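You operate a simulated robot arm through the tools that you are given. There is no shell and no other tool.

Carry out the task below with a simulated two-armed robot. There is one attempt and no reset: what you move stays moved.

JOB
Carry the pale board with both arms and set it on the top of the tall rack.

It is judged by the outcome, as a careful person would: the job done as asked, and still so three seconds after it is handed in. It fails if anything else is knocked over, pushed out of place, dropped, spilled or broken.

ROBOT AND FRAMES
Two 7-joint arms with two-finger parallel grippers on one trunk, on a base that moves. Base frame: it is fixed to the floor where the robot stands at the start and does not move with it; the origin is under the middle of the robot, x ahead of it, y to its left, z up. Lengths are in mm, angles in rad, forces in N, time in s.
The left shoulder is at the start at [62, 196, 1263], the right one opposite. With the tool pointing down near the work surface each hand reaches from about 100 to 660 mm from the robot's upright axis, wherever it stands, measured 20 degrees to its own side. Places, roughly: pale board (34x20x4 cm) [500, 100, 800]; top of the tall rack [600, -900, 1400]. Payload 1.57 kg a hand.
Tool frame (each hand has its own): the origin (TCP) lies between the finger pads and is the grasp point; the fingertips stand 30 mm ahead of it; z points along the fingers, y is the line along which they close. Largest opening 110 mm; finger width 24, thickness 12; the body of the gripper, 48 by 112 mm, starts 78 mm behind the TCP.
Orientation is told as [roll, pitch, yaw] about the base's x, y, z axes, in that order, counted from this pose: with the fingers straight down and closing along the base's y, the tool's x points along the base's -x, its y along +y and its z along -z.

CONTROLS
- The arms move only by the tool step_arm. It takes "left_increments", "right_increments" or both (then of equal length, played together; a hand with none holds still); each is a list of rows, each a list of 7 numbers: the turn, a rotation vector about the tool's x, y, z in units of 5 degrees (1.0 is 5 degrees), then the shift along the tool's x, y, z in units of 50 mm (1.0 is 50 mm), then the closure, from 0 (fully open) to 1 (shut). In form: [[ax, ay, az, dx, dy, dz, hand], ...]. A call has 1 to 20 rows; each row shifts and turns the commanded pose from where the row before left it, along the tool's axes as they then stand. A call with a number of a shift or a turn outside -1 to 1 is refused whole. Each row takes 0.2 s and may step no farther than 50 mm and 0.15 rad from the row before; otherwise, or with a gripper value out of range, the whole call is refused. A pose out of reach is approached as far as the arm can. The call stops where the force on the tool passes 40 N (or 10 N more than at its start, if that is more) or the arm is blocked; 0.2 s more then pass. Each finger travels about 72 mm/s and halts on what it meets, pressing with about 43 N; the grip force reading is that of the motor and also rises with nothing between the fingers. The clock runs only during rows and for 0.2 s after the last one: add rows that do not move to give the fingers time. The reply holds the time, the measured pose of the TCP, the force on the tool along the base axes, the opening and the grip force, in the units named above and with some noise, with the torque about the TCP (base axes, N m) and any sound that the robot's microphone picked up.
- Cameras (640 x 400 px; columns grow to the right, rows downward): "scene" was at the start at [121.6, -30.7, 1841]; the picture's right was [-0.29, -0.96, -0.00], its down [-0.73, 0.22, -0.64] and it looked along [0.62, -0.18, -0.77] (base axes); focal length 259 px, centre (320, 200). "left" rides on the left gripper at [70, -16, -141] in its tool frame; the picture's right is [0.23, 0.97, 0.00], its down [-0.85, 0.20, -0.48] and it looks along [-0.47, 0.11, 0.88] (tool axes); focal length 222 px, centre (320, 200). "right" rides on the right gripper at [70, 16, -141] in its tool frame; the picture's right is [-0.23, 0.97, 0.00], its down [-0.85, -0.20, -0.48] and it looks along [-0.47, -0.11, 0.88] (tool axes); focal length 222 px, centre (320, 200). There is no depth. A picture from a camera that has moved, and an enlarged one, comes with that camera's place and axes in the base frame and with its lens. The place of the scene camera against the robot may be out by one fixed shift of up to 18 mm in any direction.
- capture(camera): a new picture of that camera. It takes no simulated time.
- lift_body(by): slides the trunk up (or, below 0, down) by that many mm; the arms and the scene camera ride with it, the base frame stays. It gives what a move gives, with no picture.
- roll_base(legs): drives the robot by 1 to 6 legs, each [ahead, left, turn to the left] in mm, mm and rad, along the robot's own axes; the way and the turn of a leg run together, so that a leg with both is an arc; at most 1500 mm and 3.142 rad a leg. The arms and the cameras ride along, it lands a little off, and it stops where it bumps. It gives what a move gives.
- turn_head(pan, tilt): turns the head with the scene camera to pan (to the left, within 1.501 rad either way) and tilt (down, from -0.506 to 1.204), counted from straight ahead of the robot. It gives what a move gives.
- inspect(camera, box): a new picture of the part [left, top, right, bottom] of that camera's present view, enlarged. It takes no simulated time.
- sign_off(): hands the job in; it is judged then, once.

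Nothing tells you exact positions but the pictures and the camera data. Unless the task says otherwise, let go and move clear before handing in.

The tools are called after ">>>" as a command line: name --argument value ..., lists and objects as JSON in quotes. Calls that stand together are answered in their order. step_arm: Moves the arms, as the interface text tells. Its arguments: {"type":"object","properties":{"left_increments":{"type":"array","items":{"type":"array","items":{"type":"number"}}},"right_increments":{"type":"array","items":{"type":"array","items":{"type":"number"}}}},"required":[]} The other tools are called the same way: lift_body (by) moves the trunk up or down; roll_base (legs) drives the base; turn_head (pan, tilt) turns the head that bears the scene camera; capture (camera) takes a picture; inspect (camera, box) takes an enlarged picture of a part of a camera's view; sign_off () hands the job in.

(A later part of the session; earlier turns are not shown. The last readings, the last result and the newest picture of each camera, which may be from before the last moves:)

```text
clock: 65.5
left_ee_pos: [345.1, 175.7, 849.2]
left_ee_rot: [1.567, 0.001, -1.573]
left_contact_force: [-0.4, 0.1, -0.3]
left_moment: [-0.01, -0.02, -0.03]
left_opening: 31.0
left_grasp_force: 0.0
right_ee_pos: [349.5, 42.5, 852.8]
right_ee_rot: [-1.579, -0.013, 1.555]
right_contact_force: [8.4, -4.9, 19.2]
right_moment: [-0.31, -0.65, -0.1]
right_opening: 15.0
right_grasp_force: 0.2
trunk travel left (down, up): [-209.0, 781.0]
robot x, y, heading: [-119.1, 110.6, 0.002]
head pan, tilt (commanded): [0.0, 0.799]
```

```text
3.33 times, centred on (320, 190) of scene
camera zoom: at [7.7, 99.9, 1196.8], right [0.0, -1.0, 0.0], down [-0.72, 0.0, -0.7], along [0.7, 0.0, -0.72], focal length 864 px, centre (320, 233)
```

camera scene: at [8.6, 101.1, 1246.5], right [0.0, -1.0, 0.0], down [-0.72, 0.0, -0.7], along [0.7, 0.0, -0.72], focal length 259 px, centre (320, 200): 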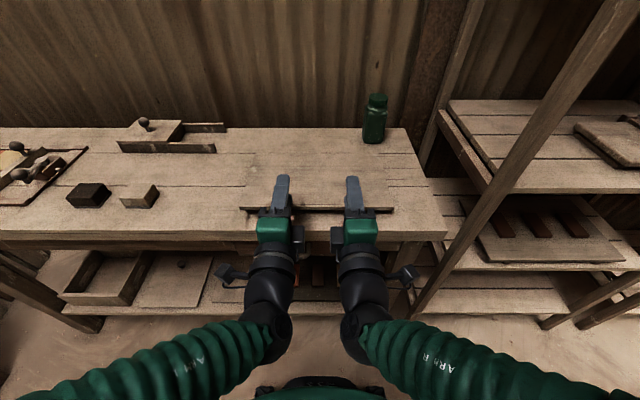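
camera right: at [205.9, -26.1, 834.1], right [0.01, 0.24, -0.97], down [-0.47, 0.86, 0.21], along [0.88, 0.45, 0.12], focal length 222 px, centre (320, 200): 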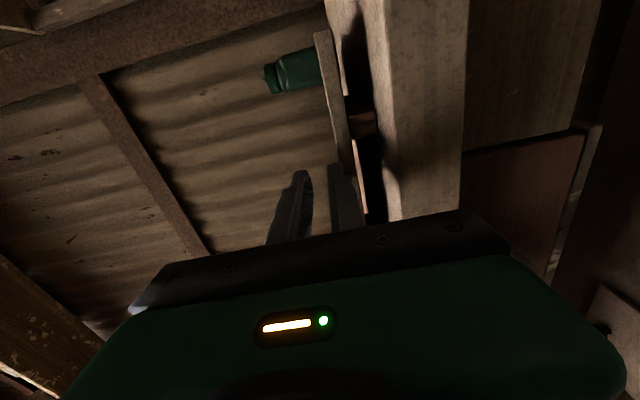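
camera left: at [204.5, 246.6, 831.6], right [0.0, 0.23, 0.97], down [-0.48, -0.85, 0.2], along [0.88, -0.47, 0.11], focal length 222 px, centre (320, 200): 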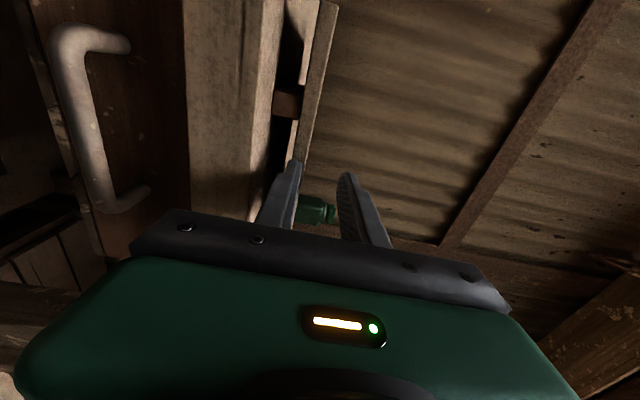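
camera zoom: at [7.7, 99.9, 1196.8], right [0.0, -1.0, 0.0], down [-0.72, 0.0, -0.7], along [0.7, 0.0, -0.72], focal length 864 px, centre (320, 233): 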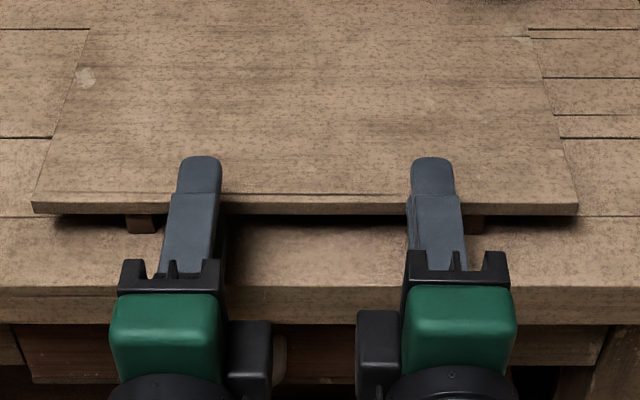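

The right lower finger touched the top of the board's front edge (19 N up), so the edge is nearer than I estimated, at about x 377. I'll lift straight off right away.

>>> lift_body --by 30

>>> capture --camera "right"

>>> inspect --camera "scene" --box '[230, 130, 410, 250]'

```text
clock: 66.2
left_ee_pos: [346.2, 176.4, 876.5]
left_ee_rot: [1.568, -0.002, -1.576]
left_contact_force: [0.0, 0.1, 0.4]
left_moment: [0.0, -0.01, 0.0]
left_opening: 30.9
left_grasp_force: 0.0
right_ee_pos: [346.9, 42.5, 870.7]
right_ee_rot: [-1.56, 0.002, 1.557]
right_contact_force: [0.4, 0.3, 0.0]
right_moment: [-0.01, 0.02, 0.05]
right_opening: 31.1
right_grasp_force: 0.1
trunk travel left (down, up): [-239.0, 751.0]
robot x, y, heading: [-117.8, 107.7, -0.002]
head pan, tilt (commanded): [0.0, 0.799]
```

```text
taken
camera right: at [204.6, -27.3, 856.9], right [-0.01, 0.23, -0.97], down [-0.46, 0.86, 0.2], along [0.89, 0.45, 0.1], focal length 222 px, centre (320, 200)
```

right: 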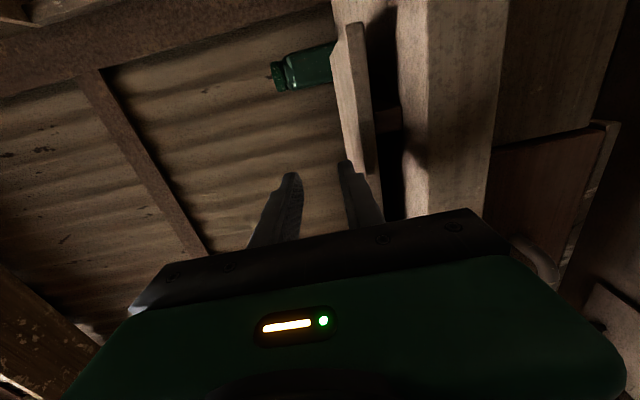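

```text
3.33 times, centred on (320, 190) of scene
camera zoom: at [8.4, 100.3, 1226.0], right [0.0, -1.0, 0.0], down [-0.72, 0.0, -0.7], along [0.7, 0.0, -0.72], focal length 864 px, centre (320, 233)
```

zoom: 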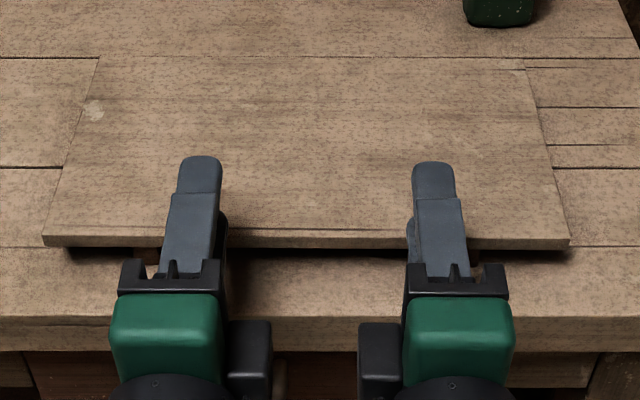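

The board hasn't shifted. Combining the touch with the wrist views, the front edge is at x≈376, panel z≈823.5–833.5 and bench z≈795. I need the hands ~10 mm further back, so I'll try raising them slightly and retracting.

>>> step_arm --left_increments '[[0, 0, 0, 0.0, 0.3, 0, 0.745], [0, 0, 0, 0, 0, -0.2, 0.745], [0, 0, 0, 0, 0, -0.2, 0.745], [0, 0, 0, 0, 0, 0, 0.745]]' --right_increments '[[0, 0, 0, 0.0, -0.3, 0, 0.745], [0, -0.16, 0, 0, 0, -0.2, 0.745], [0, 0, 0, 0, 0, -0.2, 0.745], [0, 0, 0, 0, 0, 0, 0.745]]'

```text
clock: 67.5
left_ee_pos: [347.8, 184.4, 883.2]
left_ee_rot: [1.572, -0.018, -1.547]
left_contact_force: [0.2, 0.7, -0.2]
left_moment: [-0.02, -0.04, 0.01]
left_opening: 27.9
left_grasp_force: 0.0
left hand out of reach, approached as far as the arm can: row 1, 2, 3
right_ee_pos: [345.7, 29.7, 882.8]
right_ee_rot: [-1.57, -0.026, 1.522]
right_contact_force: [-0.4, -0.1, 0.4]
right_moment: [0.02, 0.0, 0.03]
right_opening: 28.2
right_grasp_force: 0.0
right hand out of reach, approached as far as the arm can: row 2, 3
trunk travel left (down, up): [-239.0, 751.0]
robot x, y, heading: [-119.9, 108.8, 0.002]
head pan, tilt (commanded): [0.0, 0.799]
stopped in row 4 (right hand): the arm was blocked; the commanded pose is now the measured one
```

Not better. The least reach seems to occur with the hands about ±80 mm from the robot's centreline, so I'll nudge the base 8 mm left to match the board's centre and set the hands symmetric there.

>>> roll_base --legs '[[0, 8, 0]]'

>>> step_arm --left_increments '[[0, 0, 0, 0, 0, 0, 0.745]]' --right_increments '[[0, 0, 0, 0, 0, 0, 0.745]]'

```text
clock: 68.2
left_ee_pos: [347.3, 187.8, 882.8]
left_ee_rot: [1.57, -0.013, -1.548]
left_contact_force: [-0.2, -0.2, 0.7]
left_moment: [-0.02, 0.02, 0.04]
left_opening: 28.1
left_grasp_force: 0.1
right_ee_pos: [345.5, 34.1, 883.0]
right_ee_rot: [-1.566, -0.026, 1.524]
right_contact_force: [-0.4, -1.1, 0.7]
right_moment: [-0.02, -0.04, 0.02]
right_opening: 28.0
right_grasp_force: 0.1
trunk travel left (down, up): [-239.0, 751.0]
robot x, y, heading: [-117.9, 113.5, 0.003]
head pan, tilt (commanded): [0.0, 0.799]
```

```text
clock: 68.6
left_ee_pos: [345.7, 193.0, 881.7]
left_ee_rot: [1.571, -0.017, -1.547]
left_contact_force: [-0.5, 0.2, 0.4]
left_moment: [0.0, 0.01, -0.03]
left_opening: 27.9
left_grasp_force: 0.0
right_ee_pos: [344.5, 36.7, 882.6]
right_ee_rot: [-1.567, -0.023, 1.521]
right_contact_force: [1.0, 0.3, -0.4]
right_moment: [-0.01, 0.01, 0.0]
right_opening: 28.2
right_grasp_force: 0.0
trunk travel left (down, up): [-239.0, 751.0]
robot x, y, heading: [-117.7, 112.5, 0.001]
head pan, tilt (commanded): [0.0, 0.799]
```

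>>> step_arm --left_increments '[[0, 0, 0, 0, -0.16, 0, 0.745], [0, 0, 0, 0, 0, -0.1, 0.745], [0, 0, 0, 0, 0, -0.1, 0.745], [0, 0, 0, 0, 0, 0, 0.745]]' --right_increments '[[0, 0, 0, 0, 0.16, 0, 0.745], [0, 0, 0, 0, 0, -0.1, 0.745], [0, 0, 0, 0, 0, -0.1, 0.745], [0, 0, 0, 0, 0, 0, 0.745]]'

```text
clock: 69.6
left_ee_pos: [348.3, 202.4, 875.0]
left_ee_rot: [1.561, -0.019, -1.506]
left_contact_force: [1.0, 0.2, -0.6]
left_moment: [-0.01, 0.01, -0.01]
left_opening: 27.9
left_grasp_force: 0.0
left hand out of reach, approached as far as the arm can: row 2, 3
right_ee_pos: [344.3, 27.8, 875.6]
right_ee_rot: [-1.557, -0.028, 1.489]
right_contact_force: [0.6, -0.4, -0.2]
right_moment: [-0.04, 0.01, -0.03]
right_opening: 28.2
right_grasp_force: 0.1
right hand out of reach, approached as far as the arm can: row 2, 3
trunk travel left (down, up): [-239.0, 751.0]
robot x, y, heading: [-119.7, 113.4, 0.003]
head pan, tilt (commanded): [0.0, 0.799]
```

Retraction is at its limit here. I'll re-park instead: shift left, turn right by 0.15 rad and back up a little. That swings the mast clear of the rear bench's end and gives the arms more working distance. I'll lift first for clearance.

>>> lift_body --by 60

>>> roll_base --legs '[[0, 86, 0], [0, 0, -0.15]]'

>>> turn_head --pan 0.15 --tilt 0.8

>>> capture --camera "scene"

```text
clock: 70.6
left_ee_pos: [345.4, 203.3, 932.9]
left_ee_rot: [1.555, -0.011, -1.511]
left_contact_force: [0.4, 0.3, 0.1]
left_moment: [-0.01, -0.02, -0.02]
left_opening: 27.8
left_grasp_force: 0.0
right_ee_pos: [340.3, 26.6, 933.1]
right_ee_rot: [-1.554, -0.024, 1.491]
right_contact_force: [0.3, 0.3, -0.5]
right_moment: [0.03, -0.03, 0.01]
right_opening: 28.1
right_grasp_force: 0.0
trunk travel left (down, up): [-299.0, 691.0]
robot x, y, heading: [-119.7, 114.9, 0.0]
head pan, tilt (commanded): [0.0, 0.799]
```

```text
clock: 72.3
left_ee_pos: [353.8, 210.6, 938.7]
left_ee_rot: [1.567, -0.017, -1.662]
left_contact_force: [-0.6, -0.1, 0.8]
left_moment: [-0.01, 0.02, 0.06]
left_opening: 28.0
left_grasp_force: 0.1
right_ee_pos: [323.3, 38.0, 937.9]
right_ee_rot: [-1.564, -0.039, 1.337]
right_contact_force: [-0.5, 0.1, -1.0]
right_moment: [0.01, -0.03, 0.05]
right_opening: 28.2
right_grasp_force: 0.0
trunk travel left (down, up): [-299.0, 691.0]
robot x, y, heading: [-119.0, 200.3, -0.153]
head pan, tilt (commanded): [0.0, 0.799]
```

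```text
clock: 73.0
left_ee_pos: [355.8, 215.5, 938.9]
left_ee_rot: [1.565, -0.023, -1.657]
left_contact_force: [1.0, -0.2, 1.1]
left_moment: [-0.05, 0.03, 0.02]
left_opening: 28.2
left_grasp_force: 0.0
right_ee_pos: [323.7, 38.7, 938.5]
right_ee_rot: [-1.562, -0.034, 1.332]
right_contact_force: [0.3, -0.5, -0.8]
right_moment: [0.0, -0.01, 0.01]
right_opening: 28.0
right_grasp_force: 0.0
trunk travel left (down, up): [-299.0, 691.0]
robot x, y, heading: [-116.8, 202.2, -0.155]
head pan, tilt (commanded): [0.15, 0.799]
```

```text
taken
camera scene: at [7.7, 186.6, 1286.8], right [0.0, -1.0, 0.0], down [-0.72, 0.0, -0.7], along [0.7, 0.0, -0.72], focal length 259 px, centre (320, 200)
```

scene: 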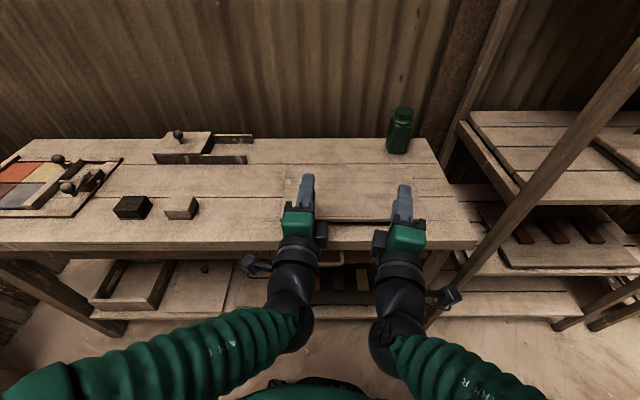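

The turn worked and the mast is now beyond the end of the rear bench. I'll check behind-left for obstacles, then back up 70 mm.

>>> turn_head --pan 1.5 --tilt 0.9

>>> capture --camera "scene"

>>> turn_head --pan -1.5 --tilt 1.1

>>> capture --camera "scene"

```text
clock: 74.5
left_ee_pos: [357.6, 216.6, 937.0]
left_ee_rot: [1.564, -0.023, -1.659]
left_contact_force: [0.3, -1.4, -0.6]
left_moment: [0.01, -0.02, -0.02]
left_opening: 28.0
left_grasp_force: 0.1
right_ee_pos: [324.7, 41.8, 938.6]
right_ee_rot: [-1.559, -0.031, 1.332]
right_contact_force: [-0.1, 0.0, 0.4]
right_moment: [0.01, -0.02, -0.06]
right_opening: 28.1
right_grasp_force: 0.1
trunk travel left (down, up): [-299.0, 691.0]
robot x, y, heading: [-117.8, 200.2, -0.152]
head pan, tilt (commanded): [1.499, 0.901]
```

```text
taken
camera scene: at [-55.8, 262.6, 1278.8], right [0.97, -0.22, 0.0], down [-0.18, -0.76, -0.62], along [0.14, 0.61, -0.78], focal length 259 px, centre (320, 200)
```

scene: 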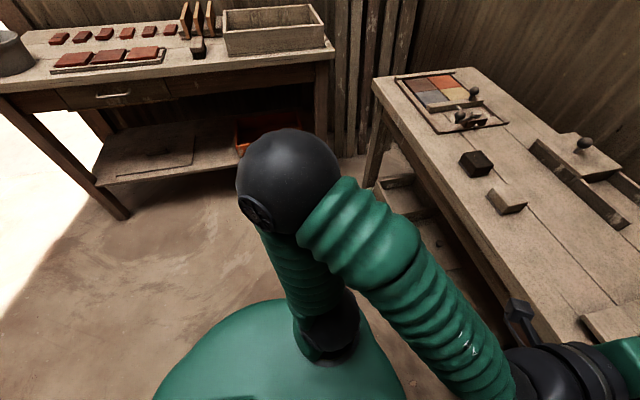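

```text
clock: 77.1
left_ee_pos: [355.6, 217.0, 938.6]
left_ee_rot: [1.565, -0.024, -1.658]
left_contact_force: [0.1, -0.2, -0.1]
left_moment: [0.0, 0.0, 0.01]
left_opening: 28.3
left_grasp_force: 0.1
right_ee_pos: [324.9, 40.5, 937.3]
right_ee_rot: [-1.559, -0.033, 1.332]
right_contact_force: [0.0, 0.5, 0.8]
right_moment: [-0.02, 0.0, -0.02]
right_opening: 28.0
right_grasp_force: 0.1
trunk travel left (down, up): [-299.0, 691.0]
robot x, y, heading: [-119.1, 201.9, -0.157]
head pan, tilt (commanded): [-1.499, 1.1]
```

```text
taken
camera scene: at [-77.9, 126.0, 1265.1], right [-1.0, 0.08, 0.0], down [0.07, 0.89, -0.45], along [-0.04, -0.45, -0.89], focal length 259 px, centre (320, 200)
```

scene: 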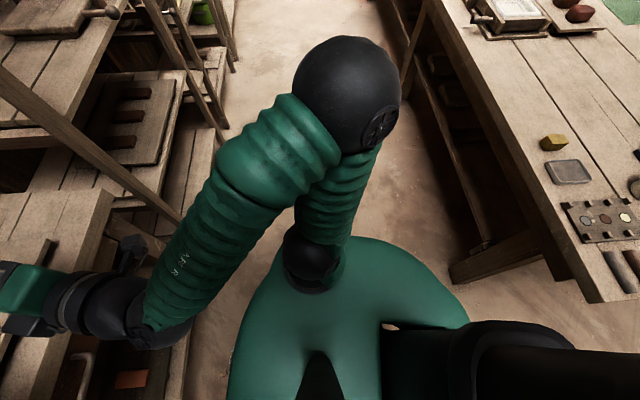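

The rear bench ends at y≈120 and the mast's nearest corner is at y≈184, so backing up is clear. I'll back up 70 mm.

>>> roll_base --legs '[[-70, 0, 0]]'

>>> turn_head --pan 0.15 --tilt 0.8

```text
clock: 78.1
left_ee_pos: [284.6, 227.0, 938.8]
left_ee_rot: [1.566, -0.025, -1.658]
left_contact_force: [-0.8, -0.3, 0.2]
left_moment: [-0.01, 0.01, 0.04]
left_opening: 28.3
left_grasp_force: 0.0
right_ee_pos: [252.5, 52.8, 939.1]
right_ee_rot: [-1.562, -0.033, 1.332]
right_contact_force: [-0.8, 0.0, 0.0]
right_moment: [-0.01, 0.01, 0.02]
right_opening: 28.0
right_grasp_force: 0.0
trunk travel left (down, up): [-299.0, 691.0]
robot x, y, heading: [-189.4, 211.9, -0.156]
head pan, tilt (commanded): [-1.499, 1.1]
```

```text
clock: 79.8
left_ee_pos: [284.9, 228.9, 937.3]
left_ee_rot: [1.566, -0.025, -1.658]
left_contact_force: [0.3, 0.3, -0.2]
left_moment: [-0.06, 0.03, 0.01]
left_opening: 28.3
left_grasp_force: 0.1
right_ee_pos: [253.1, 51.8, 937.8]
right_ee_rot: [-1.561, -0.035, 1.331]
right_contact_force: [-0.6, 0.0, 0.3]
right_moment: [0.02, 0.03, 0.0]
right_opening: 28.1
right_grasp_force: 0.0
trunk travel left (down, up): [-299.0, 691.0]
robot x, y, heading: [-190.4, 209.1, -0.153]
head pan, tilt (commanded): [0.15, 0.799]
```

Plenty of room now. I'll square both hands to point straight along +x and bring them to x≈335 at y≈180 and y≈48, still about 80 mm above the board.

>>> step_arm --left_increments '[[-0.015, 0.25, 0.07, 0, 0, 0, 0.745], [-0.015, 0.25, 0.07, 0, 0, 0, 0.745], [-0.015, 0.25, 0.07, 0, 0, 0, 0.745], [-0.015, 0.25, 0.07, 0, 0, 0, 0.745], [0, 0, 0, -0.327, 0, 0.333, 0.745], [0, 0, 0, -0.327, 0, 0.333, 0.745], [0, 0, 0, -0.327, 0, 0.333, 0.745], [0, 0, 0, 0, 0, 0, 0.745]]' --right_increments '[[0.03, -0.69, -0.1, 0, 0, 0, 0.745], [0.03, -0.69, -0.1, 0, 0, 0, 0.745], [0.03, -0.69, -0.1, 0, 0, 0, 0.745], [0.03, -0.69, -0.1, 0, 0, 0, 0.745], [0, 0, 0, 0.027, 0, 0.547, 0.745], [0, 0, 0, 0.027, 0, 0.547, 0.745], [0, 0, 0, 0.027, 0, 0.547, 0.745], [0, 0, 0, 0, 0, 0, 0.745]]'

>>> capture --camera "scene"

```text
clock: 81.8
left_ee_pos: [354.7, 230.4, 953.9]
left_ee_rot: [1.59, -0.027, -1.455]
left_contact_force: [-0.1, 0.1, 0.0]
left_moment: [-0.01, -0.01, -0.03]
left_opening: 28.2
left_grasp_force: 0.0
right_ee_pos: [359.3, 58.4, 945.8]
right_ee_rot: [-1.577, 0.001, 1.575]
right_contact_force: [0.4, 0.0, 0.7]
right_moment: [0.0, 0.0, -0.01]
right_opening: 28.1
right_grasp_force: 0.0
right hand out of reach, approached as far as the arm can: row 1, 2, 3, 4
trunk travel left (down, up): [-299.0, 691.0]
robot x, y, heading: [-191.7, 212.9, -0.153]
head pan, tilt (commanded): [0.15, 0.799]
stopped in row 8 (left hand): the arm was blocked; the commanded pose is now the measured one
```

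```text
taken
camera scene: at [-62.1, 199.1, 1287.7], right [0.0, -1.0, 0.0], down [-0.72, 0.0, -0.7], along [0.7, 0.0, -0.72], focal length 259 px, centre (320, 200)
```

scene: 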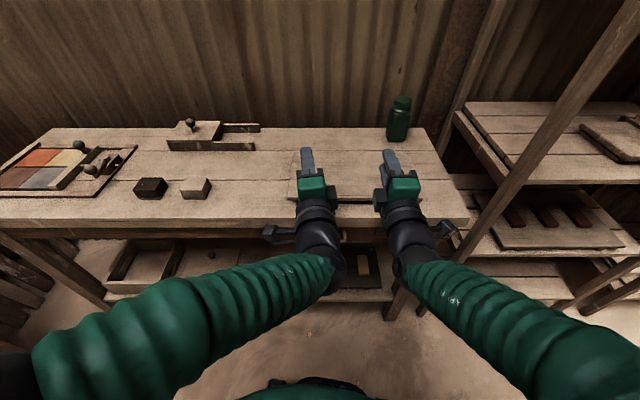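

The right hand is squared at (359, 58), but the left is again fighting a wrist limit when pointing straight along +x. The left hand can point slightly inward (parallel to the robot's heading) without harm, so I'll turn it that way.

>>> step_arm --left_increments '[[0.055, -0.76, 0.08, 0, 0, 0, 0.745], [0.055, -0.76, 0.08, 0, 0, 0, 0.745], [0.055, -0.76, 0.08, 0, 0, 0, 0.745], [0.055, -0.76, 0.08, 0, 0, 0, 0.745], [0, 0, 0, 0, 0, 0, 0.745]]'

```text
clock: 83.0
left_ee_pos: [351.5, 226.4, 951.0]
left_ee_rot: [1.572, 0.006, -1.734]
left_contact_force: [0.2, 0.4, -0.5]
left_moment: [-0.01, 0.02, -0.01]
left_opening: 28.1
left_grasp_force: 0.1
right_ee_pos: [361.5, 58.9, 944.0]
right_ee_rot: [-1.578, 0.002, 1.572]
right_contact_force: [0.6, 0.2, 1.1]
right_moment: [0.02, 0.05, 0.01]
right_opening: 28.0
right_grasp_force: 0.0
trunk travel left (down, up): [-299.0, 691.0]
robot x, y, heading: [-188.4, 210.5, -0.157]
head pan, tilt (commanded): [0.15, 0.799]
```

>>> step_arm --left_increments '[[0, 0, 0, -0.435, -0.1, -0.096, 0.745], [0, 0, 0, -0.435, -0.1, -0.096, 0.745], [0, 0, 0, 0, 0, 0, 0.745]]' --right_increments '[[0, 0, 0, 0.085, 0.04, -0.26, 0.745], [0, 0, 0, 0.085, 0.04, -0.26, 0.745], [0, 0, 0, 0, 0, 0, 0.745]]'

```text
clock: 83.8
left_ee_pos: [336.1, 183.4, 942.1]
left_ee_rot: [1.572, 0.006, -1.732]
left_contact_force: [-1.1, -0.2, -0.6]
left_moment: [-0.01, 0.0, -0.04]
left_opening: 28.2
left_grasp_force: 0.1
right_ee_pos: [335.7, 50.7, 939.7]
right_ee_rot: [-1.574, 0.002, 1.572]
right_contact_force: [0.1, 0.1, -0.1]
right_moment: [0.0, -0.01, 0.0]
right_opening: 28.1
right_grasp_force: 0.1
trunk travel left (down, up): [-299.0, 691.0]
robot x, y, heading: [-192.0, 210.9, -0.154]
head pan, tilt (commanded): [0.15, 0.799]
```

Both hands are posed: left (336, 183) and right (336, 51), fingertips at x≈366, 10 mm in front of the board's edge. I'll level them and lower toward grasp height, checking forces.

>>> step_arm --left_increments '[[0, 0, 0, 0, -0.045, 0, 0.745], [0, 0, 0, 0, 0, 0, 0.745]]'

>>> lift_body --by -80

>>> capture --camera "left"

>>> capture --camera "right"

>>> inspect --camera "scene" --box '[250, 110, 450, 230]'

```text
clock: 84.4
left_ee_pos: [335.2, 183.5, 940.4]
left_ee_rot: [1.57, 0.007, -1.733]
left_contact_force: [0.1, 0.0, -0.4]
left_moment: [0.03, 0.04, 0.01]
left_opening: 28.2
left_grasp_force: 0.2
right_ee_pos: [336.3, 50.3, 940.9]
right_ee_rot: [-1.576, 0.001, 1.574]
right_contact_force: [0.0, -0.3, 0.1]
right_moment: [0.02, -0.01, -0.01]
right_opening: 28.5
right_grasp_force: 0.1
trunk travel left (down, up): [-299.0, 691.0]
robot x, y, heading: [-187.6, 211.3, -0.155]
head pan, tilt (commanded): [0.15, 0.799]
```

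```text
clock: 85.6
left_ee_pos: [334.4, 183.6, 857.0]
left_ee_rot: [1.567, 0.008, -1.736]
left_contact_force: [-0.2, -0.4, 0.5]
left_moment: [0.0, 0.01, 0.0]
left_opening: 28.1
left_grasp_force: 0.2
right_ee_pos: [335.7, 49.6, 860.7]
right_ee_rot: [-1.576, 0.002, 1.573]
right_contact_force: [0.2, 0.2, 0.5]
right_moment: [-0.01, -0.04, -0.04]
right_opening: 28.1
right_grasp_force: 0.1
trunk travel left (down, up): [-219.0, 771.0]
robot x, y, heading: [-188.9, 208.9, -0.157]
head pan, tilt (commanded): [0.15, 0.799]
```

```text
taken
camera left: at [206.9, 276.0, 842.9], right [0.04, 0.22, 0.98], down [-0.61, -0.77, 0.19], along [0.79, -0.6, 0.1], focal length 222 px, centre (320, 200)
```

left: 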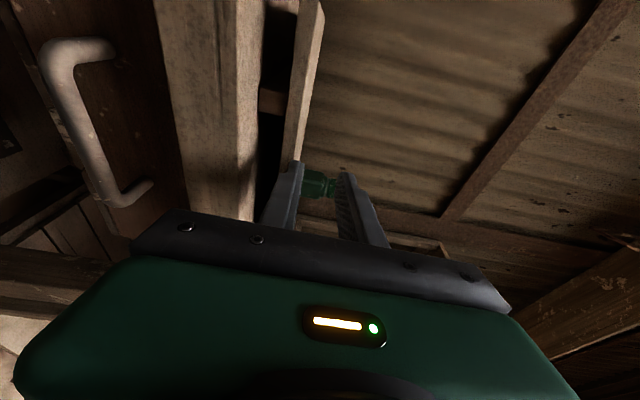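

```text
taken
camera right: at [193.8, -21.2, 843.1], right [0.0, 0.23, -0.97], down [-0.48, 0.85, 0.2], along [0.88, 0.47, 0.11], focal length 222 px, centre (320, 200)
```

right: 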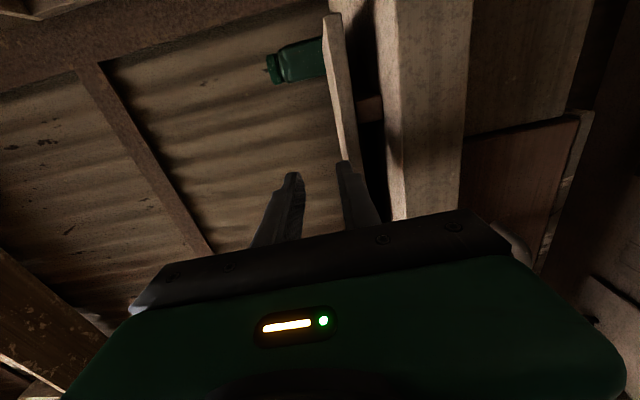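

```text
3.20 times, centred on (350, 170) of scene
camera zoom: at [-62.3, 199.2, 1206.1], right [0.0, -1.0, 0.0], down [-0.72, 0.0, -0.7], along [0.7, 0.0, -0.72], focal length 829 px, centre (224, 296)
```

zoom: 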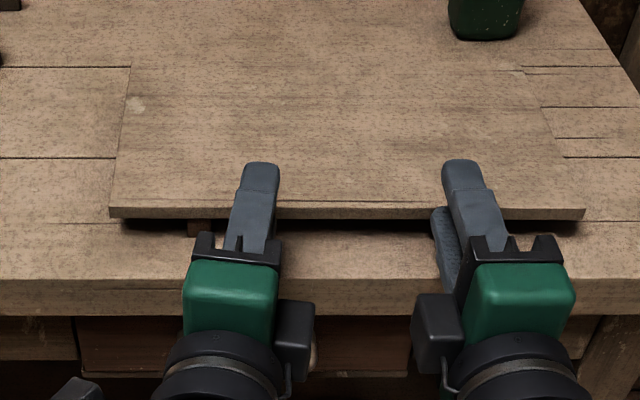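

>>> inspect --camera "left" --box '[200, 20, 400, 240]'

>>> inspect --camera "right" --box '[240, 20, 440, 240]'

>>> step_arm --left_increments '[[0, 0, 0, 0, 0, 0, 0.745]]' --right_increments '[[0, 0, 0, 0, 0, 0, 0.745]]'

```text
1.82 times, centred on (300, 130) of left
camera zoom: at [206.9, 276.0, 842.9], right [0.04, 0.22, 0.98], down [-0.61, -0.77, 0.19], along [0.79, -0.6, 0.1], focal length 404 px, centre (356, 327)
```

zoom: 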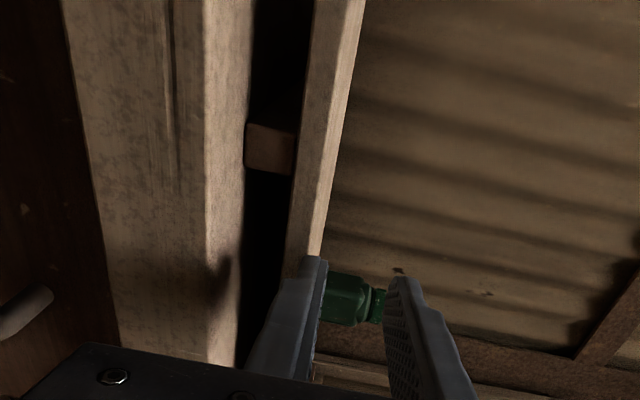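

```text
1.82 times, centred on (340, 130) of right
camera zoom: at [193.8, -21.2, 843.1], right [0.0, 0.23, -0.97], down [-0.48, 0.85, 0.2], along [0.88, 0.47, 0.11], focal length 404 px, centre (284, 327)
```

zoom: 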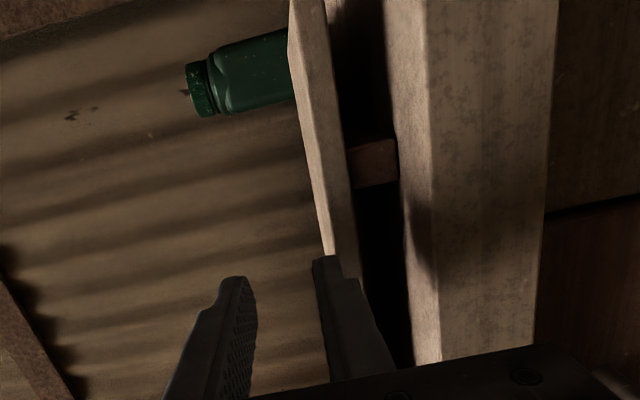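

```text
clock: 86.0
left_ee_pos: [334.5, 183.4, 858.6]
left_ee_rot: [1.569, 0.008, -1.735]
left_contact_force: [0.0, -0.7, -0.9]
left_moment: [0.02, -0.06, -0.01]
left_opening: 28.2
left_grasp_force: 0.1
right_ee_pos: [335.0, 48.8, 860.5]
right_ee_rot: [-1.577, 0.001, 1.573]
right_contact_force: [-0.8, 0.5, -0.1]
right_moment: [-0.03, -0.04, -0.02]
right_opening: 27.9
right_grasp_force: 0.1
trunk travel left (down, up): [-219.0, 771.0]
robot x, y, heading: [-187.3, 212.4, -0.156]
head pan, tilt (commanded): [0.15, 0.799]
```

Measured again: panel underside z≈822.5, top ≈834, bench ≈797, so the lower fingers should sit at z 804–816, meaning TCP z≈830. I'll raise the left hand 2.5 mm to match the right and lower the trunk 30 mm.

>>> step_arm --left_increments '[[0, 0, 0, 0, 0.05, 0, 0.745], [0, 0, 0, 0, 0, 0, 0.745]]'

>>> lift_body --by -30

>>> capture --camera "left"

>>> inspect --camera "left" --box '[200, 20, 400, 240]'

>>> inspect --camera "right" --box '[240, 20, 440, 240]'

```text
clock: 86.6
left_ee_pos: [335.7, 184.1, 862.4]
left_ee_rot: [1.57, 0.009, -1.734]
left_contact_force: [0.5, 0.7, 0.6]
left_moment: [0.01, -0.01, 0.02]
left_opening: 28.1
left_grasp_force: 0.0
right_ee_pos: [335.4, 49.5, 860.3]
right_ee_rot: [-1.575, 0.002, 1.575]
right_contact_force: [0.5, 0.2, -0.5]
right_moment: [-0.03, 0.02, 0.03]
right_opening: 28.2
right_grasp_force: 0.0
trunk travel left (down, up): [-219.0, 771.0]
robot x, y, heading: [-185.9, 212.7, -0.154]
head pan, tilt (commanded): [0.15, 0.799]
```

```text
clock: 87.4
left_ee_pos: [334.2, 184.0, 832.8]
left_ee_rot: [1.572, 0.007, -1.733]
left_contact_force: [0.0, 0.1, -0.1]
left_moment: [0.0, 0.02, -0.03]
left_opening: 28.1
left_grasp_force: 0.0
right_ee_pos: [335.1, 50.7, 829.3]
right_ee_rot: [-1.577, 0.003, 1.574]
right_contact_force: [0.8, 0.7, 0.0]
right_moment: [-0.01, 0.01, 0.01]
right_opening: 28.1
right_grasp_force: 0.1
trunk travel left (down, up): [-189.0, 801.0]
robot x, y, heading: [-189.1, 209.4, -0.152]
head pan, tilt (commanded): [0.15, 0.799]
```

```text
taken
camera left: at [206.9, 275.7, 816.7], right [0.04, 0.22, 0.98], down [-0.61, -0.77, 0.19], along [0.79, -0.6, 0.1], focal length 222 px, centre (320, 200)
```

left: 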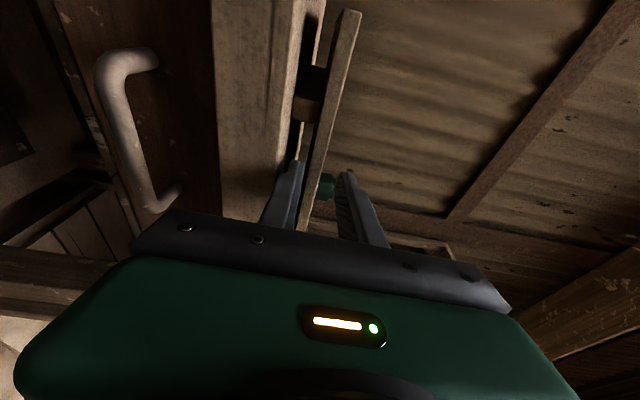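

```text
1.82 times, centred on (300, 130) of left
camera zoom: at [206.9, 275.7, 816.7], right [0.04, 0.22, 0.98], down [-0.61, -0.77, 0.19], along [0.79, -0.6, 0.1], focal length 404 px, centre (356, 327)
```

zoom: 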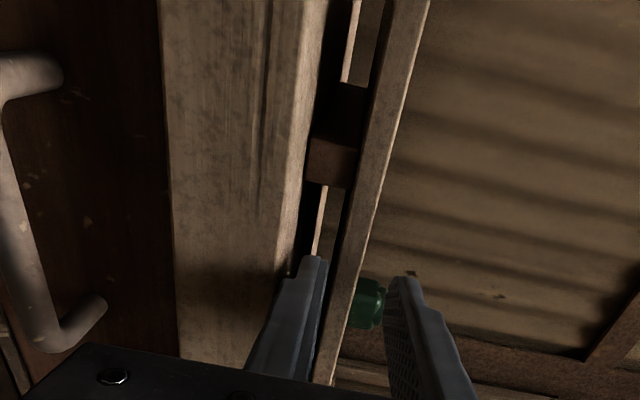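

```text
1.82 times, centred on (340, 130) of right
camera zoom: at [193.7, -21.2, 813.3], right [0.0, 0.23, -0.97], down [-0.48, 0.85, 0.2], along [0.88, 0.47, 0.11], focal length 404 px, centre (284, 327)
```

zoom: 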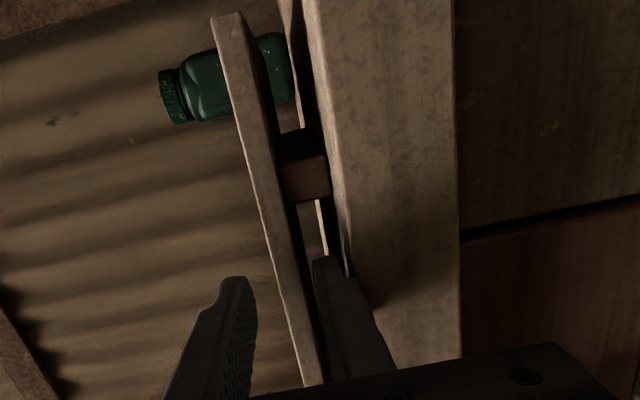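

The lower fingers now sit neatly in the gap in front of the board, between bench and panel. I'll even out heights by about 1 mm each and slide forward 30 mm, watching the forces.

>>> step_arm --left_increments '[[0, 0, 0, 0, -0.025, 0.1, 0.745], [0, 0, 0, 0, 0, 0.17, 0.745], [0, 0, 0, 0, 0, 0.17, 0.745], [0, 0, 0, 0, 0, 0.17, 0.745], [0, 0, 0, 0, 0, 0, 0.745]]' --right_increments '[[0, 0, 0, 0, -0.025, 0.1, 0.745], [0, 0, 0, 0, 0, 0.17, 0.745], [0, 0, 0, 0, 0, 0.17, 0.745], [0, 0, 0, 0, 0, 0.17, 0.745], [0, 0, 0, 0, 0, 0, 0.745]]'

>>> inspect --camera "left" --box '[200, 20, 400, 240]'

>>> inspect --camera "right" --box '[240, 20, 440, 240]'

```text
clock: 88.6
left_ee_pos: [364.6, 178.4, 832.6]
left_ee_rot: [1.57, 0.007, -1.735]
left_contact_force: [-0.1, -0.7, -0.5]
left_moment: [-0.01, 0.0, 0.0]
left_opening: 28.2
left_grasp_force: 0.0
right_ee_pos: [364.7, 50.9, 831.5]
right_ee_rot: [-1.575, 0.003, 1.573]
right_contact_force: [0.7, -0.1, -0.6]
right_moment: [0.0, 0.0, 0.0]
right_opening: 27.9
right_grasp_force: 0.1
trunk travel left (down, up): [-189.0, 801.0]
robot x, y, heading: [-191.8, 211.2, -0.153]
head pan, tilt (commanded): [0.15, 0.799]
```

```text
1.82 times, centred on (300, 130) of left
camera zoom: at [237.1, 270.3, 816.2], right [0.04, 0.22, 0.98], down [-0.61, -0.77, 0.19], along [0.79, -0.6, 0.1], focal length 404 px, centre (356, 327)
```

zoom: 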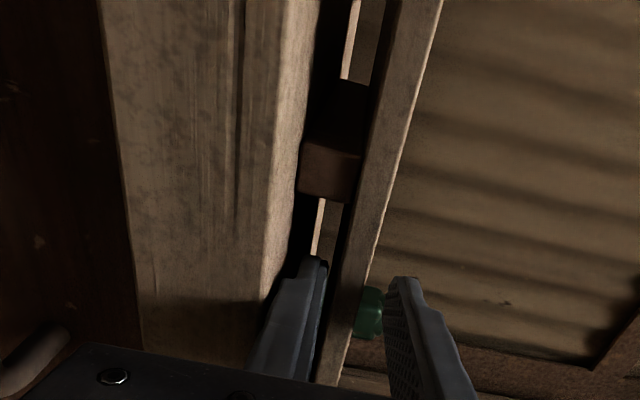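

```text
1.82 times, centred on (340, 130) of right
camera zoom: at [224.7, -21.5, 814.7], right [0.0, 0.23, -0.97], down [-0.48, 0.85, 0.2], along [0.88, 0.47, 0.11], focal length 404 px, centre (284, 327)
```

zoom: 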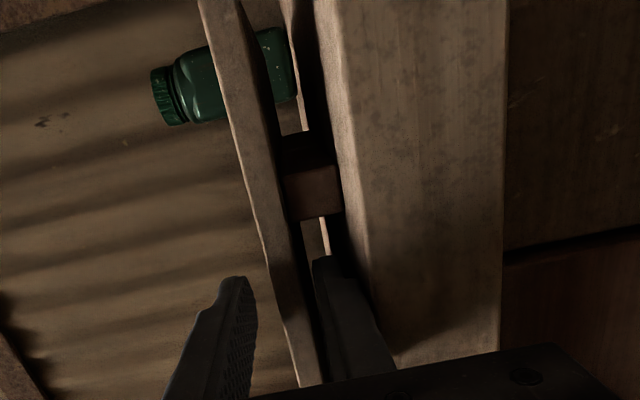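

No contact, and the fingertips are now under the panel. I'll advance another 38 mm.

>>> step_arm --left_increments '[[0, 0, 0, 0, 0, 0.19, 0.745], [0, 0, 0, 0, 0, 0.19, 0.745], [0, 0, 0, 0, 0, 0.19, 0.745], [0, 0, 0, 0, 0, 0.19, 0.745], [0, 0, 0, 0, 0, 0, 0.745]]' --right_increments '[[0, 0, 0, 0, 0, 0.19, 0.745], [0, 0, 0, 0, 0, 0.19, 0.745], [0, 0, 0, 0, 0, 0.19, 0.745], [0, 0, 0, 0, 0, 0.19, 0.745], [0, 0, 0, 0, 0, 0, 0.745]]'

>>> inspect --camera "left" --box '[200, 20, 400, 240]'

>>> inspect --camera "right" --box '[240, 20, 440, 240]'

>>> capture --camera "scene"

```text
clock: 89.8
left_ee_pos: [402.0, 170.8, 833.4]
left_ee_rot: [1.571, 0.008, -1.733]
left_contact_force: [-0.7, 0.6, 0.6]
left_moment: [-0.01, -0.03, 0.01]
left_opening: 28.2
left_grasp_force: 0.1
right_ee_pos: [403.8, 49.9, 830.9]
right_ee_rot: [-1.576, 0.001, 1.572]
right_contact_force: [-0.4, 0.5, -0.3]
right_moment: [0.0, -0.02, -0.02]
right_opening: 28.0
right_grasp_force: 0.1
trunk travel left (down, up): [-189.0, 801.0]
robot x, y, heading: [-189.2, 211.4, -0.152]
head pan, tilt (commanded): [0.15, 0.799]
```

```text
1.82 times, centred on (300, 130) of left
camera zoom: at [273.9, 264.2, 817.1], right [0.04, 0.22, 0.98], down [-0.61, -0.77, 0.19], along [0.79, -0.6, 0.1], focal length 404 px, centre (356, 327)
```

zoom: 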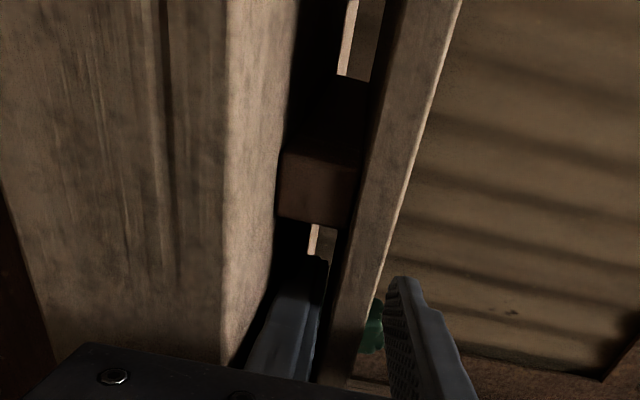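

```text
1.82 times, centred on (340, 130) of right
camera zoom: at [262.8, -20.8, 814.8], right [0.0, 0.23, -0.97], down [-0.48, 0.85, 0.2], along [0.88, 0.47, 0.11], focal length 404 px, centre (284, 327)
```

zoom: 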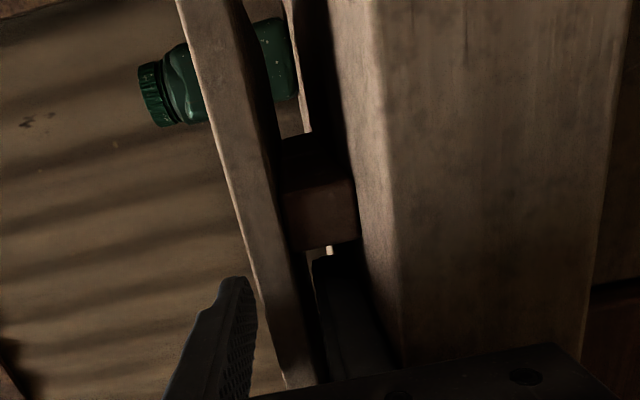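

```text
taken
camera scene: at [-61.7, 198.9, 1176.7], right [0.0, -1.0, 0.0], down [-0.72, 0.0, -0.7], along [0.7, 0.0, -0.72], focal length 259 px, centre (320, 200)
```

scene: 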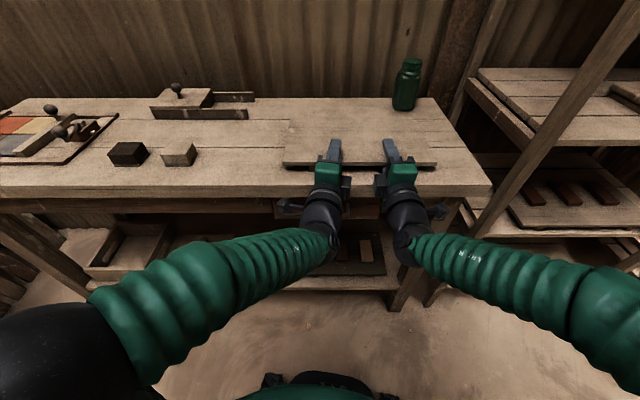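

Both hands are fully engaged (about 55 mm of finger over and under the panel) with no contact. I'll lower the left hand 2 mm to centre it on the panel, then close both grippers together gradually.

>>> step_arm --left_increments '[[0, 0, 0, 0, -0.045, 0, 0.745], [0, 0, 0, 0, 0, 0, 0.79], [0, 0, 0, 0, 0, 0, 0.83], [0, 0, 0, 0, 0, 0, 0.87], [0, 0, 0, 0, 0, 0, 0.91], [0, 0, 0, 0, 0, 0, 0.95], [0, 0, 0, 0, 0, 0, 1.0], [0, 0, 0, 0, 0, 0, 1.0], [0, 0, 0, 0, 0, 0, 1.0]]' --right_increments '[[0, 0, 0, 0, 0.01, 0, 0.745], [0, 0, 0, 0, 0, 0, 0.79], [0, 0, 0, 0, 0, 0, 0.83], [0, 0, 0, 0, 0, 0, 0.87], [0, 0, 0, 0, 0, 0, 0.91], [0, 0, 0, 0, 0, 0, 0.95], [0, 0, 0, 0, 0, 0, 1.0], [0, 0, 0, 0, 0, 0, 1.0], [0, 0, 0, 0, 0, 0, 1.0]]'

>>> inspect --camera "left" --box '[200, 20, 400, 240]'

>>> inspect --camera "right" --box '[240, 20, 440, 240]'

```text
clock: 91.8
left_ee_pos: [403.8, 171.4, 830.5]
left_ee_rot: [1.57, 0.008, -1.734]
left_contact_force: [-0.5, -0.4, -0.3]
left_moment: [-0.71, -0.35, 0.01]
left_opening: 11.6
left_grasp_force: 29.2
right_ee_pos: [405.4, 50.1, 831.1]
right_ee_rot: [-1.574, 0.002, 1.572]
right_contact_force: [1.3, 0.2, -0.8]
right_moment: [0.36, 0.75, 0.01]
right_opening: 12.0
right_grasp_force: 29.2
trunk travel left (down, up): [-189.0, 801.0]
robot x, y, heading: [-189.1, 210.6, -0.156]
head pan, tilt (commanded): [0.15, 0.799]
```

```text
1.82 times, centred on (300, 130) of left
camera zoom: at [275.0, 263.7, 814.7], right [0.04, 0.22, 0.98], down [-0.61, -0.77, 0.19], along [0.79, -0.6, 0.1], focal length 404 px, centre (356, 327)
```

zoom: 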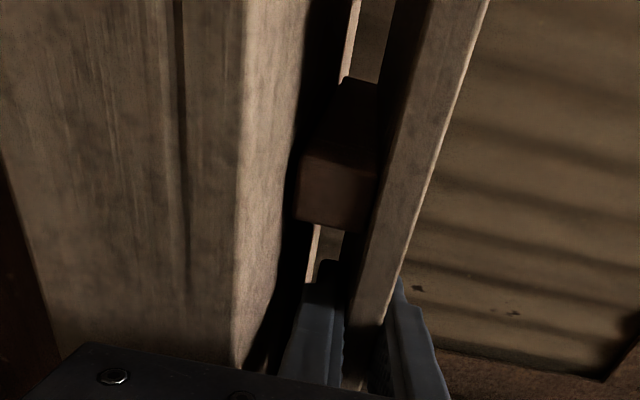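

```text
1.82 times, centred on (340, 130) of right
camera zoom: at [262.9, -20.9, 813.9], right [0.0, 0.23, -0.97], down [-0.48, 0.85, 0.2], along [0.88, 0.47, 0.11], focal length 404 px, centre (284, 327)
```

zoom: 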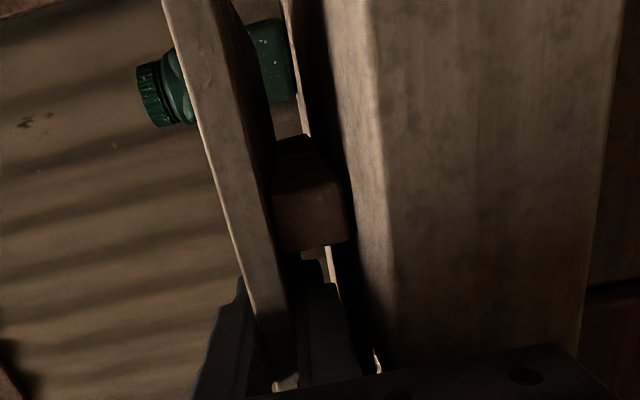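

The panel is gripped on both sides (opening 12 mm, about 29 N each). I'll lift 15 mm with the trunk first to test the hold.

>>> lift_body --by 15

>>> capture --camera "scene"

>>> capture --camera "left"

>>> capture --camera "right"

```text
clock: 92.4
left_ee_pos: [403.0, 171.3, 845.7]
left_ee_rot: [1.571, 0.008, -1.736]
left_contact_force: [1.0, -0.6, 1.0]
left_moment: [-0.71, -0.41, 0.11]
left_opening: 11.5
left_grasp_force: 29.0
right_ee_pos: [404.7, 50.5, 845.3]
right_ee_rot: [-1.574, 0.001, 1.574]
right_contact_force: [-0.1, 0.4, -6.1]
right_moment: [0.25, 0.73, -0.17]
right_opening: 11.9
right_grasp_force: 29.2
trunk travel left (down, up): [-204.0, 786.0]
robot x, y, heading: [-187.3, 211.2, -0.156]
head pan, tilt (commanded): [0.15, 0.799]
```

```text
taken
camera scene: at [-60.3, 198.7, 1191.5], right [0.0, -1.0, 0.0], down [-0.72, 0.0, -0.7], along [0.7, 0.0, -0.72], focal length 259 px, centre (320, 200)
```

scene: 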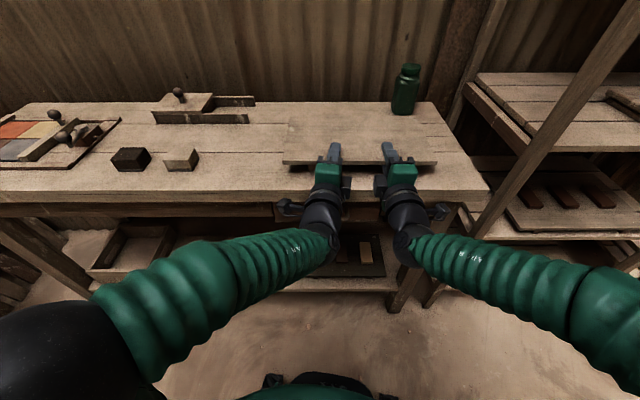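

```text
taken
camera left: at [275.2, 263.6, 829.6], right [0.04, 0.22, 0.98], down [-0.61, -0.77, 0.19], along [0.79, -0.6, 0.1], focal length 222 px, centre (320, 200)
```

left: 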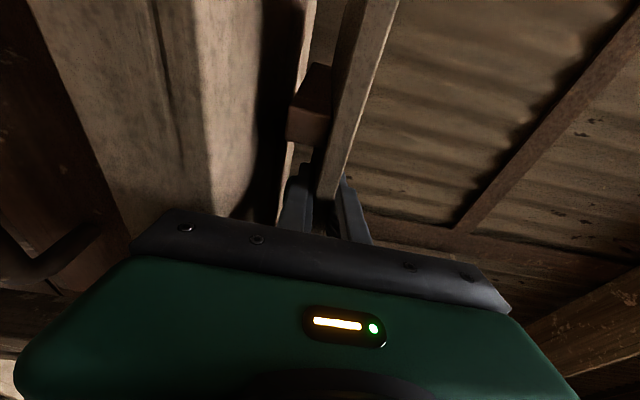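

```text
taken
camera right: at [263.2, -20.9, 828.8], right [0.0, 0.23, -0.97], down [-0.48, 0.85, 0.2], along [0.88, 0.47, 0.11], focal length 222 px, centre (320, 200)
```

right: 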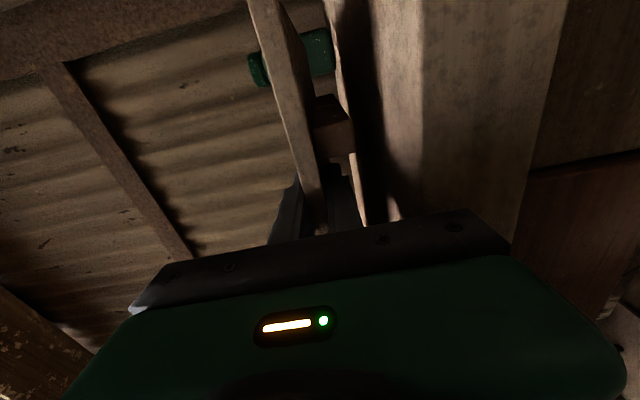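

The board is lifting off cleanly: its battens are clear of the bench and the load is about 6 N. I'll lift another 85 mm and look again.

>>> lift_body --by 85

>>> capture --camera "scene"

>>> capture --camera "left"

```text
clock: 93.6
left_ee_pos: [403.6, 170.7, 930.5]
left_ee_rot: [1.569, 0.006, -1.735]
left_contact_force: [0.3, 0.8, 1.0]
left_moment: [-0.68, -0.39, 0.08]
left_opening: 11.7
left_grasp_force: 29.1
right_ee_pos: [404.4, 49.3, 930.5]
right_ee_rot: [-1.576, 0.003, 1.573]
right_contact_force: [-0.4, 0.0, -6.4]
right_moment: [0.2, 0.77, -0.01]
right_opening: 12.0
right_grasp_force: 28.8
trunk travel left (down, up): [-289.0, 701.0]
robot x, y, heading: [-190.4, 210.3, -0.15]
head pan, tilt (commanded): [0.15, 0.799]
```

```text
taken
camera scene: at [-60.2, 198.6, 1276.4], right [0.0, -1.0, 0.0], down [-0.72, 0.0, -0.7], along [0.7, 0.0, -0.72], focal length 259 px, centre (320, 200)
```

scene: 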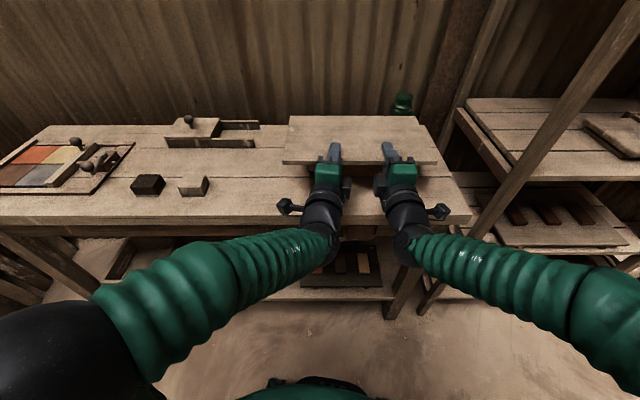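

```text
taken
camera left: at [275.3, 263.6, 914.5], right [0.04, 0.22, 0.98], down [-0.61, -0.77, 0.19], along [0.79, -0.6, 0.1], focal length 222 px, centre (320, 200)
```

left: 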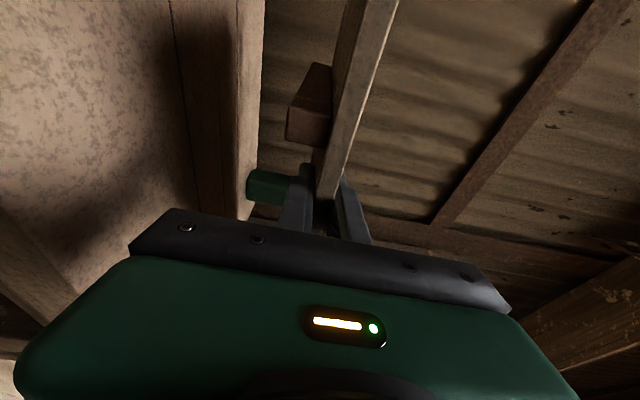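

The board is level and firmly held. I'll raise it in stages to well above the rack's height.

>>> lift_body --by 300

>>> lift_body --by 290

>>> capture --camera "scene"

>>> capture --camera "right"

```text
clock: 96.6
left_ee_pos: [404.7, 170.3, 1229.1]
left_ee_rot: [1.568, 0.007, -1.733]
left_contact_force: [2.1, 0.8, 1.3]
left_moment: [-0.73, -0.43, 0.17]
left_opening: 12.0
left_grasp_force: 29.6
right_ee_pos: [406.4, 50.6, 1230.5]
right_ee_rot: [-1.574, 0.003, 1.573]
right_contact_force: [-3.4, 0.2, -7.9]
right_moment: [0.22, 0.82, 0.18]
right_opening: 11.9
right_grasp_force: 29.3
trunk travel left (down, up): [-589.0, 401.0]
robot x, y, heading: [-188.0, 212.3, -0.153]
head pan, tilt (commanded): [0.15, 0.799]
```

```text
clock: 99.5
left_ee_pos: [405.0, 170.8, 1520.5]
left_ee_rot: [1.57, 0.008, -1.734]
left_contact_force: [2.8, 1.4, 2.3]
left_moment: [-0.69, -0.44, 0.17]
left_opening: 11.8
left_grasp_force: 29.2
right_ee_pos: [404.3, 49.8, 1520.1]
right_ee_rot: [-1.574, 0.002, 1.574]
right_contact_force: [-3.2, -2.0, -6.8]
right_moment: [0.19, 0.83, 0.16]
right_opening: 11.9
right_grasp_force: 29.2
trunk travel left (down, up): [-879.0, 111.0]
robot x, y, heading: [-189.0, 213.5, -0.154]
head pan, tilt (commanded): [0.15, 0.799]
```

```text
taken
camera scene: at [-58.8, 198.2, 1866.5], right [0.0, -1.0, 0.0], down [-0.72, 0.0, -0.7], along [0.7, 0.0, -0.72], focal length 259 px, centre (320, 200)
```

scene: 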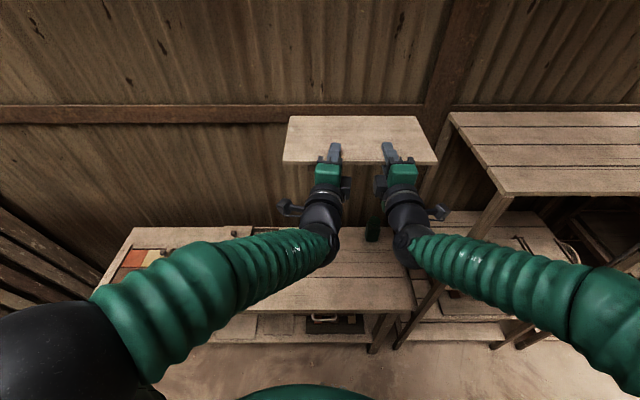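

```text
taken
camera right: at [264.1, -21.3, 1503.8], right [0.0, 0.23, -0.97], down [-0.48, 0.85, 0.2], along [0.88, 0.47, 0.11], focal length 222 px, centre (320, 200)
```

right: 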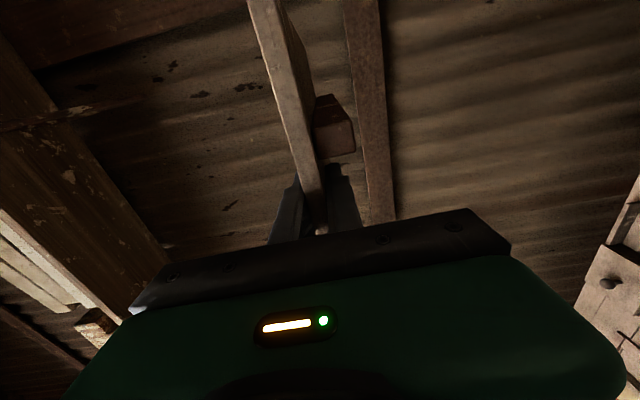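

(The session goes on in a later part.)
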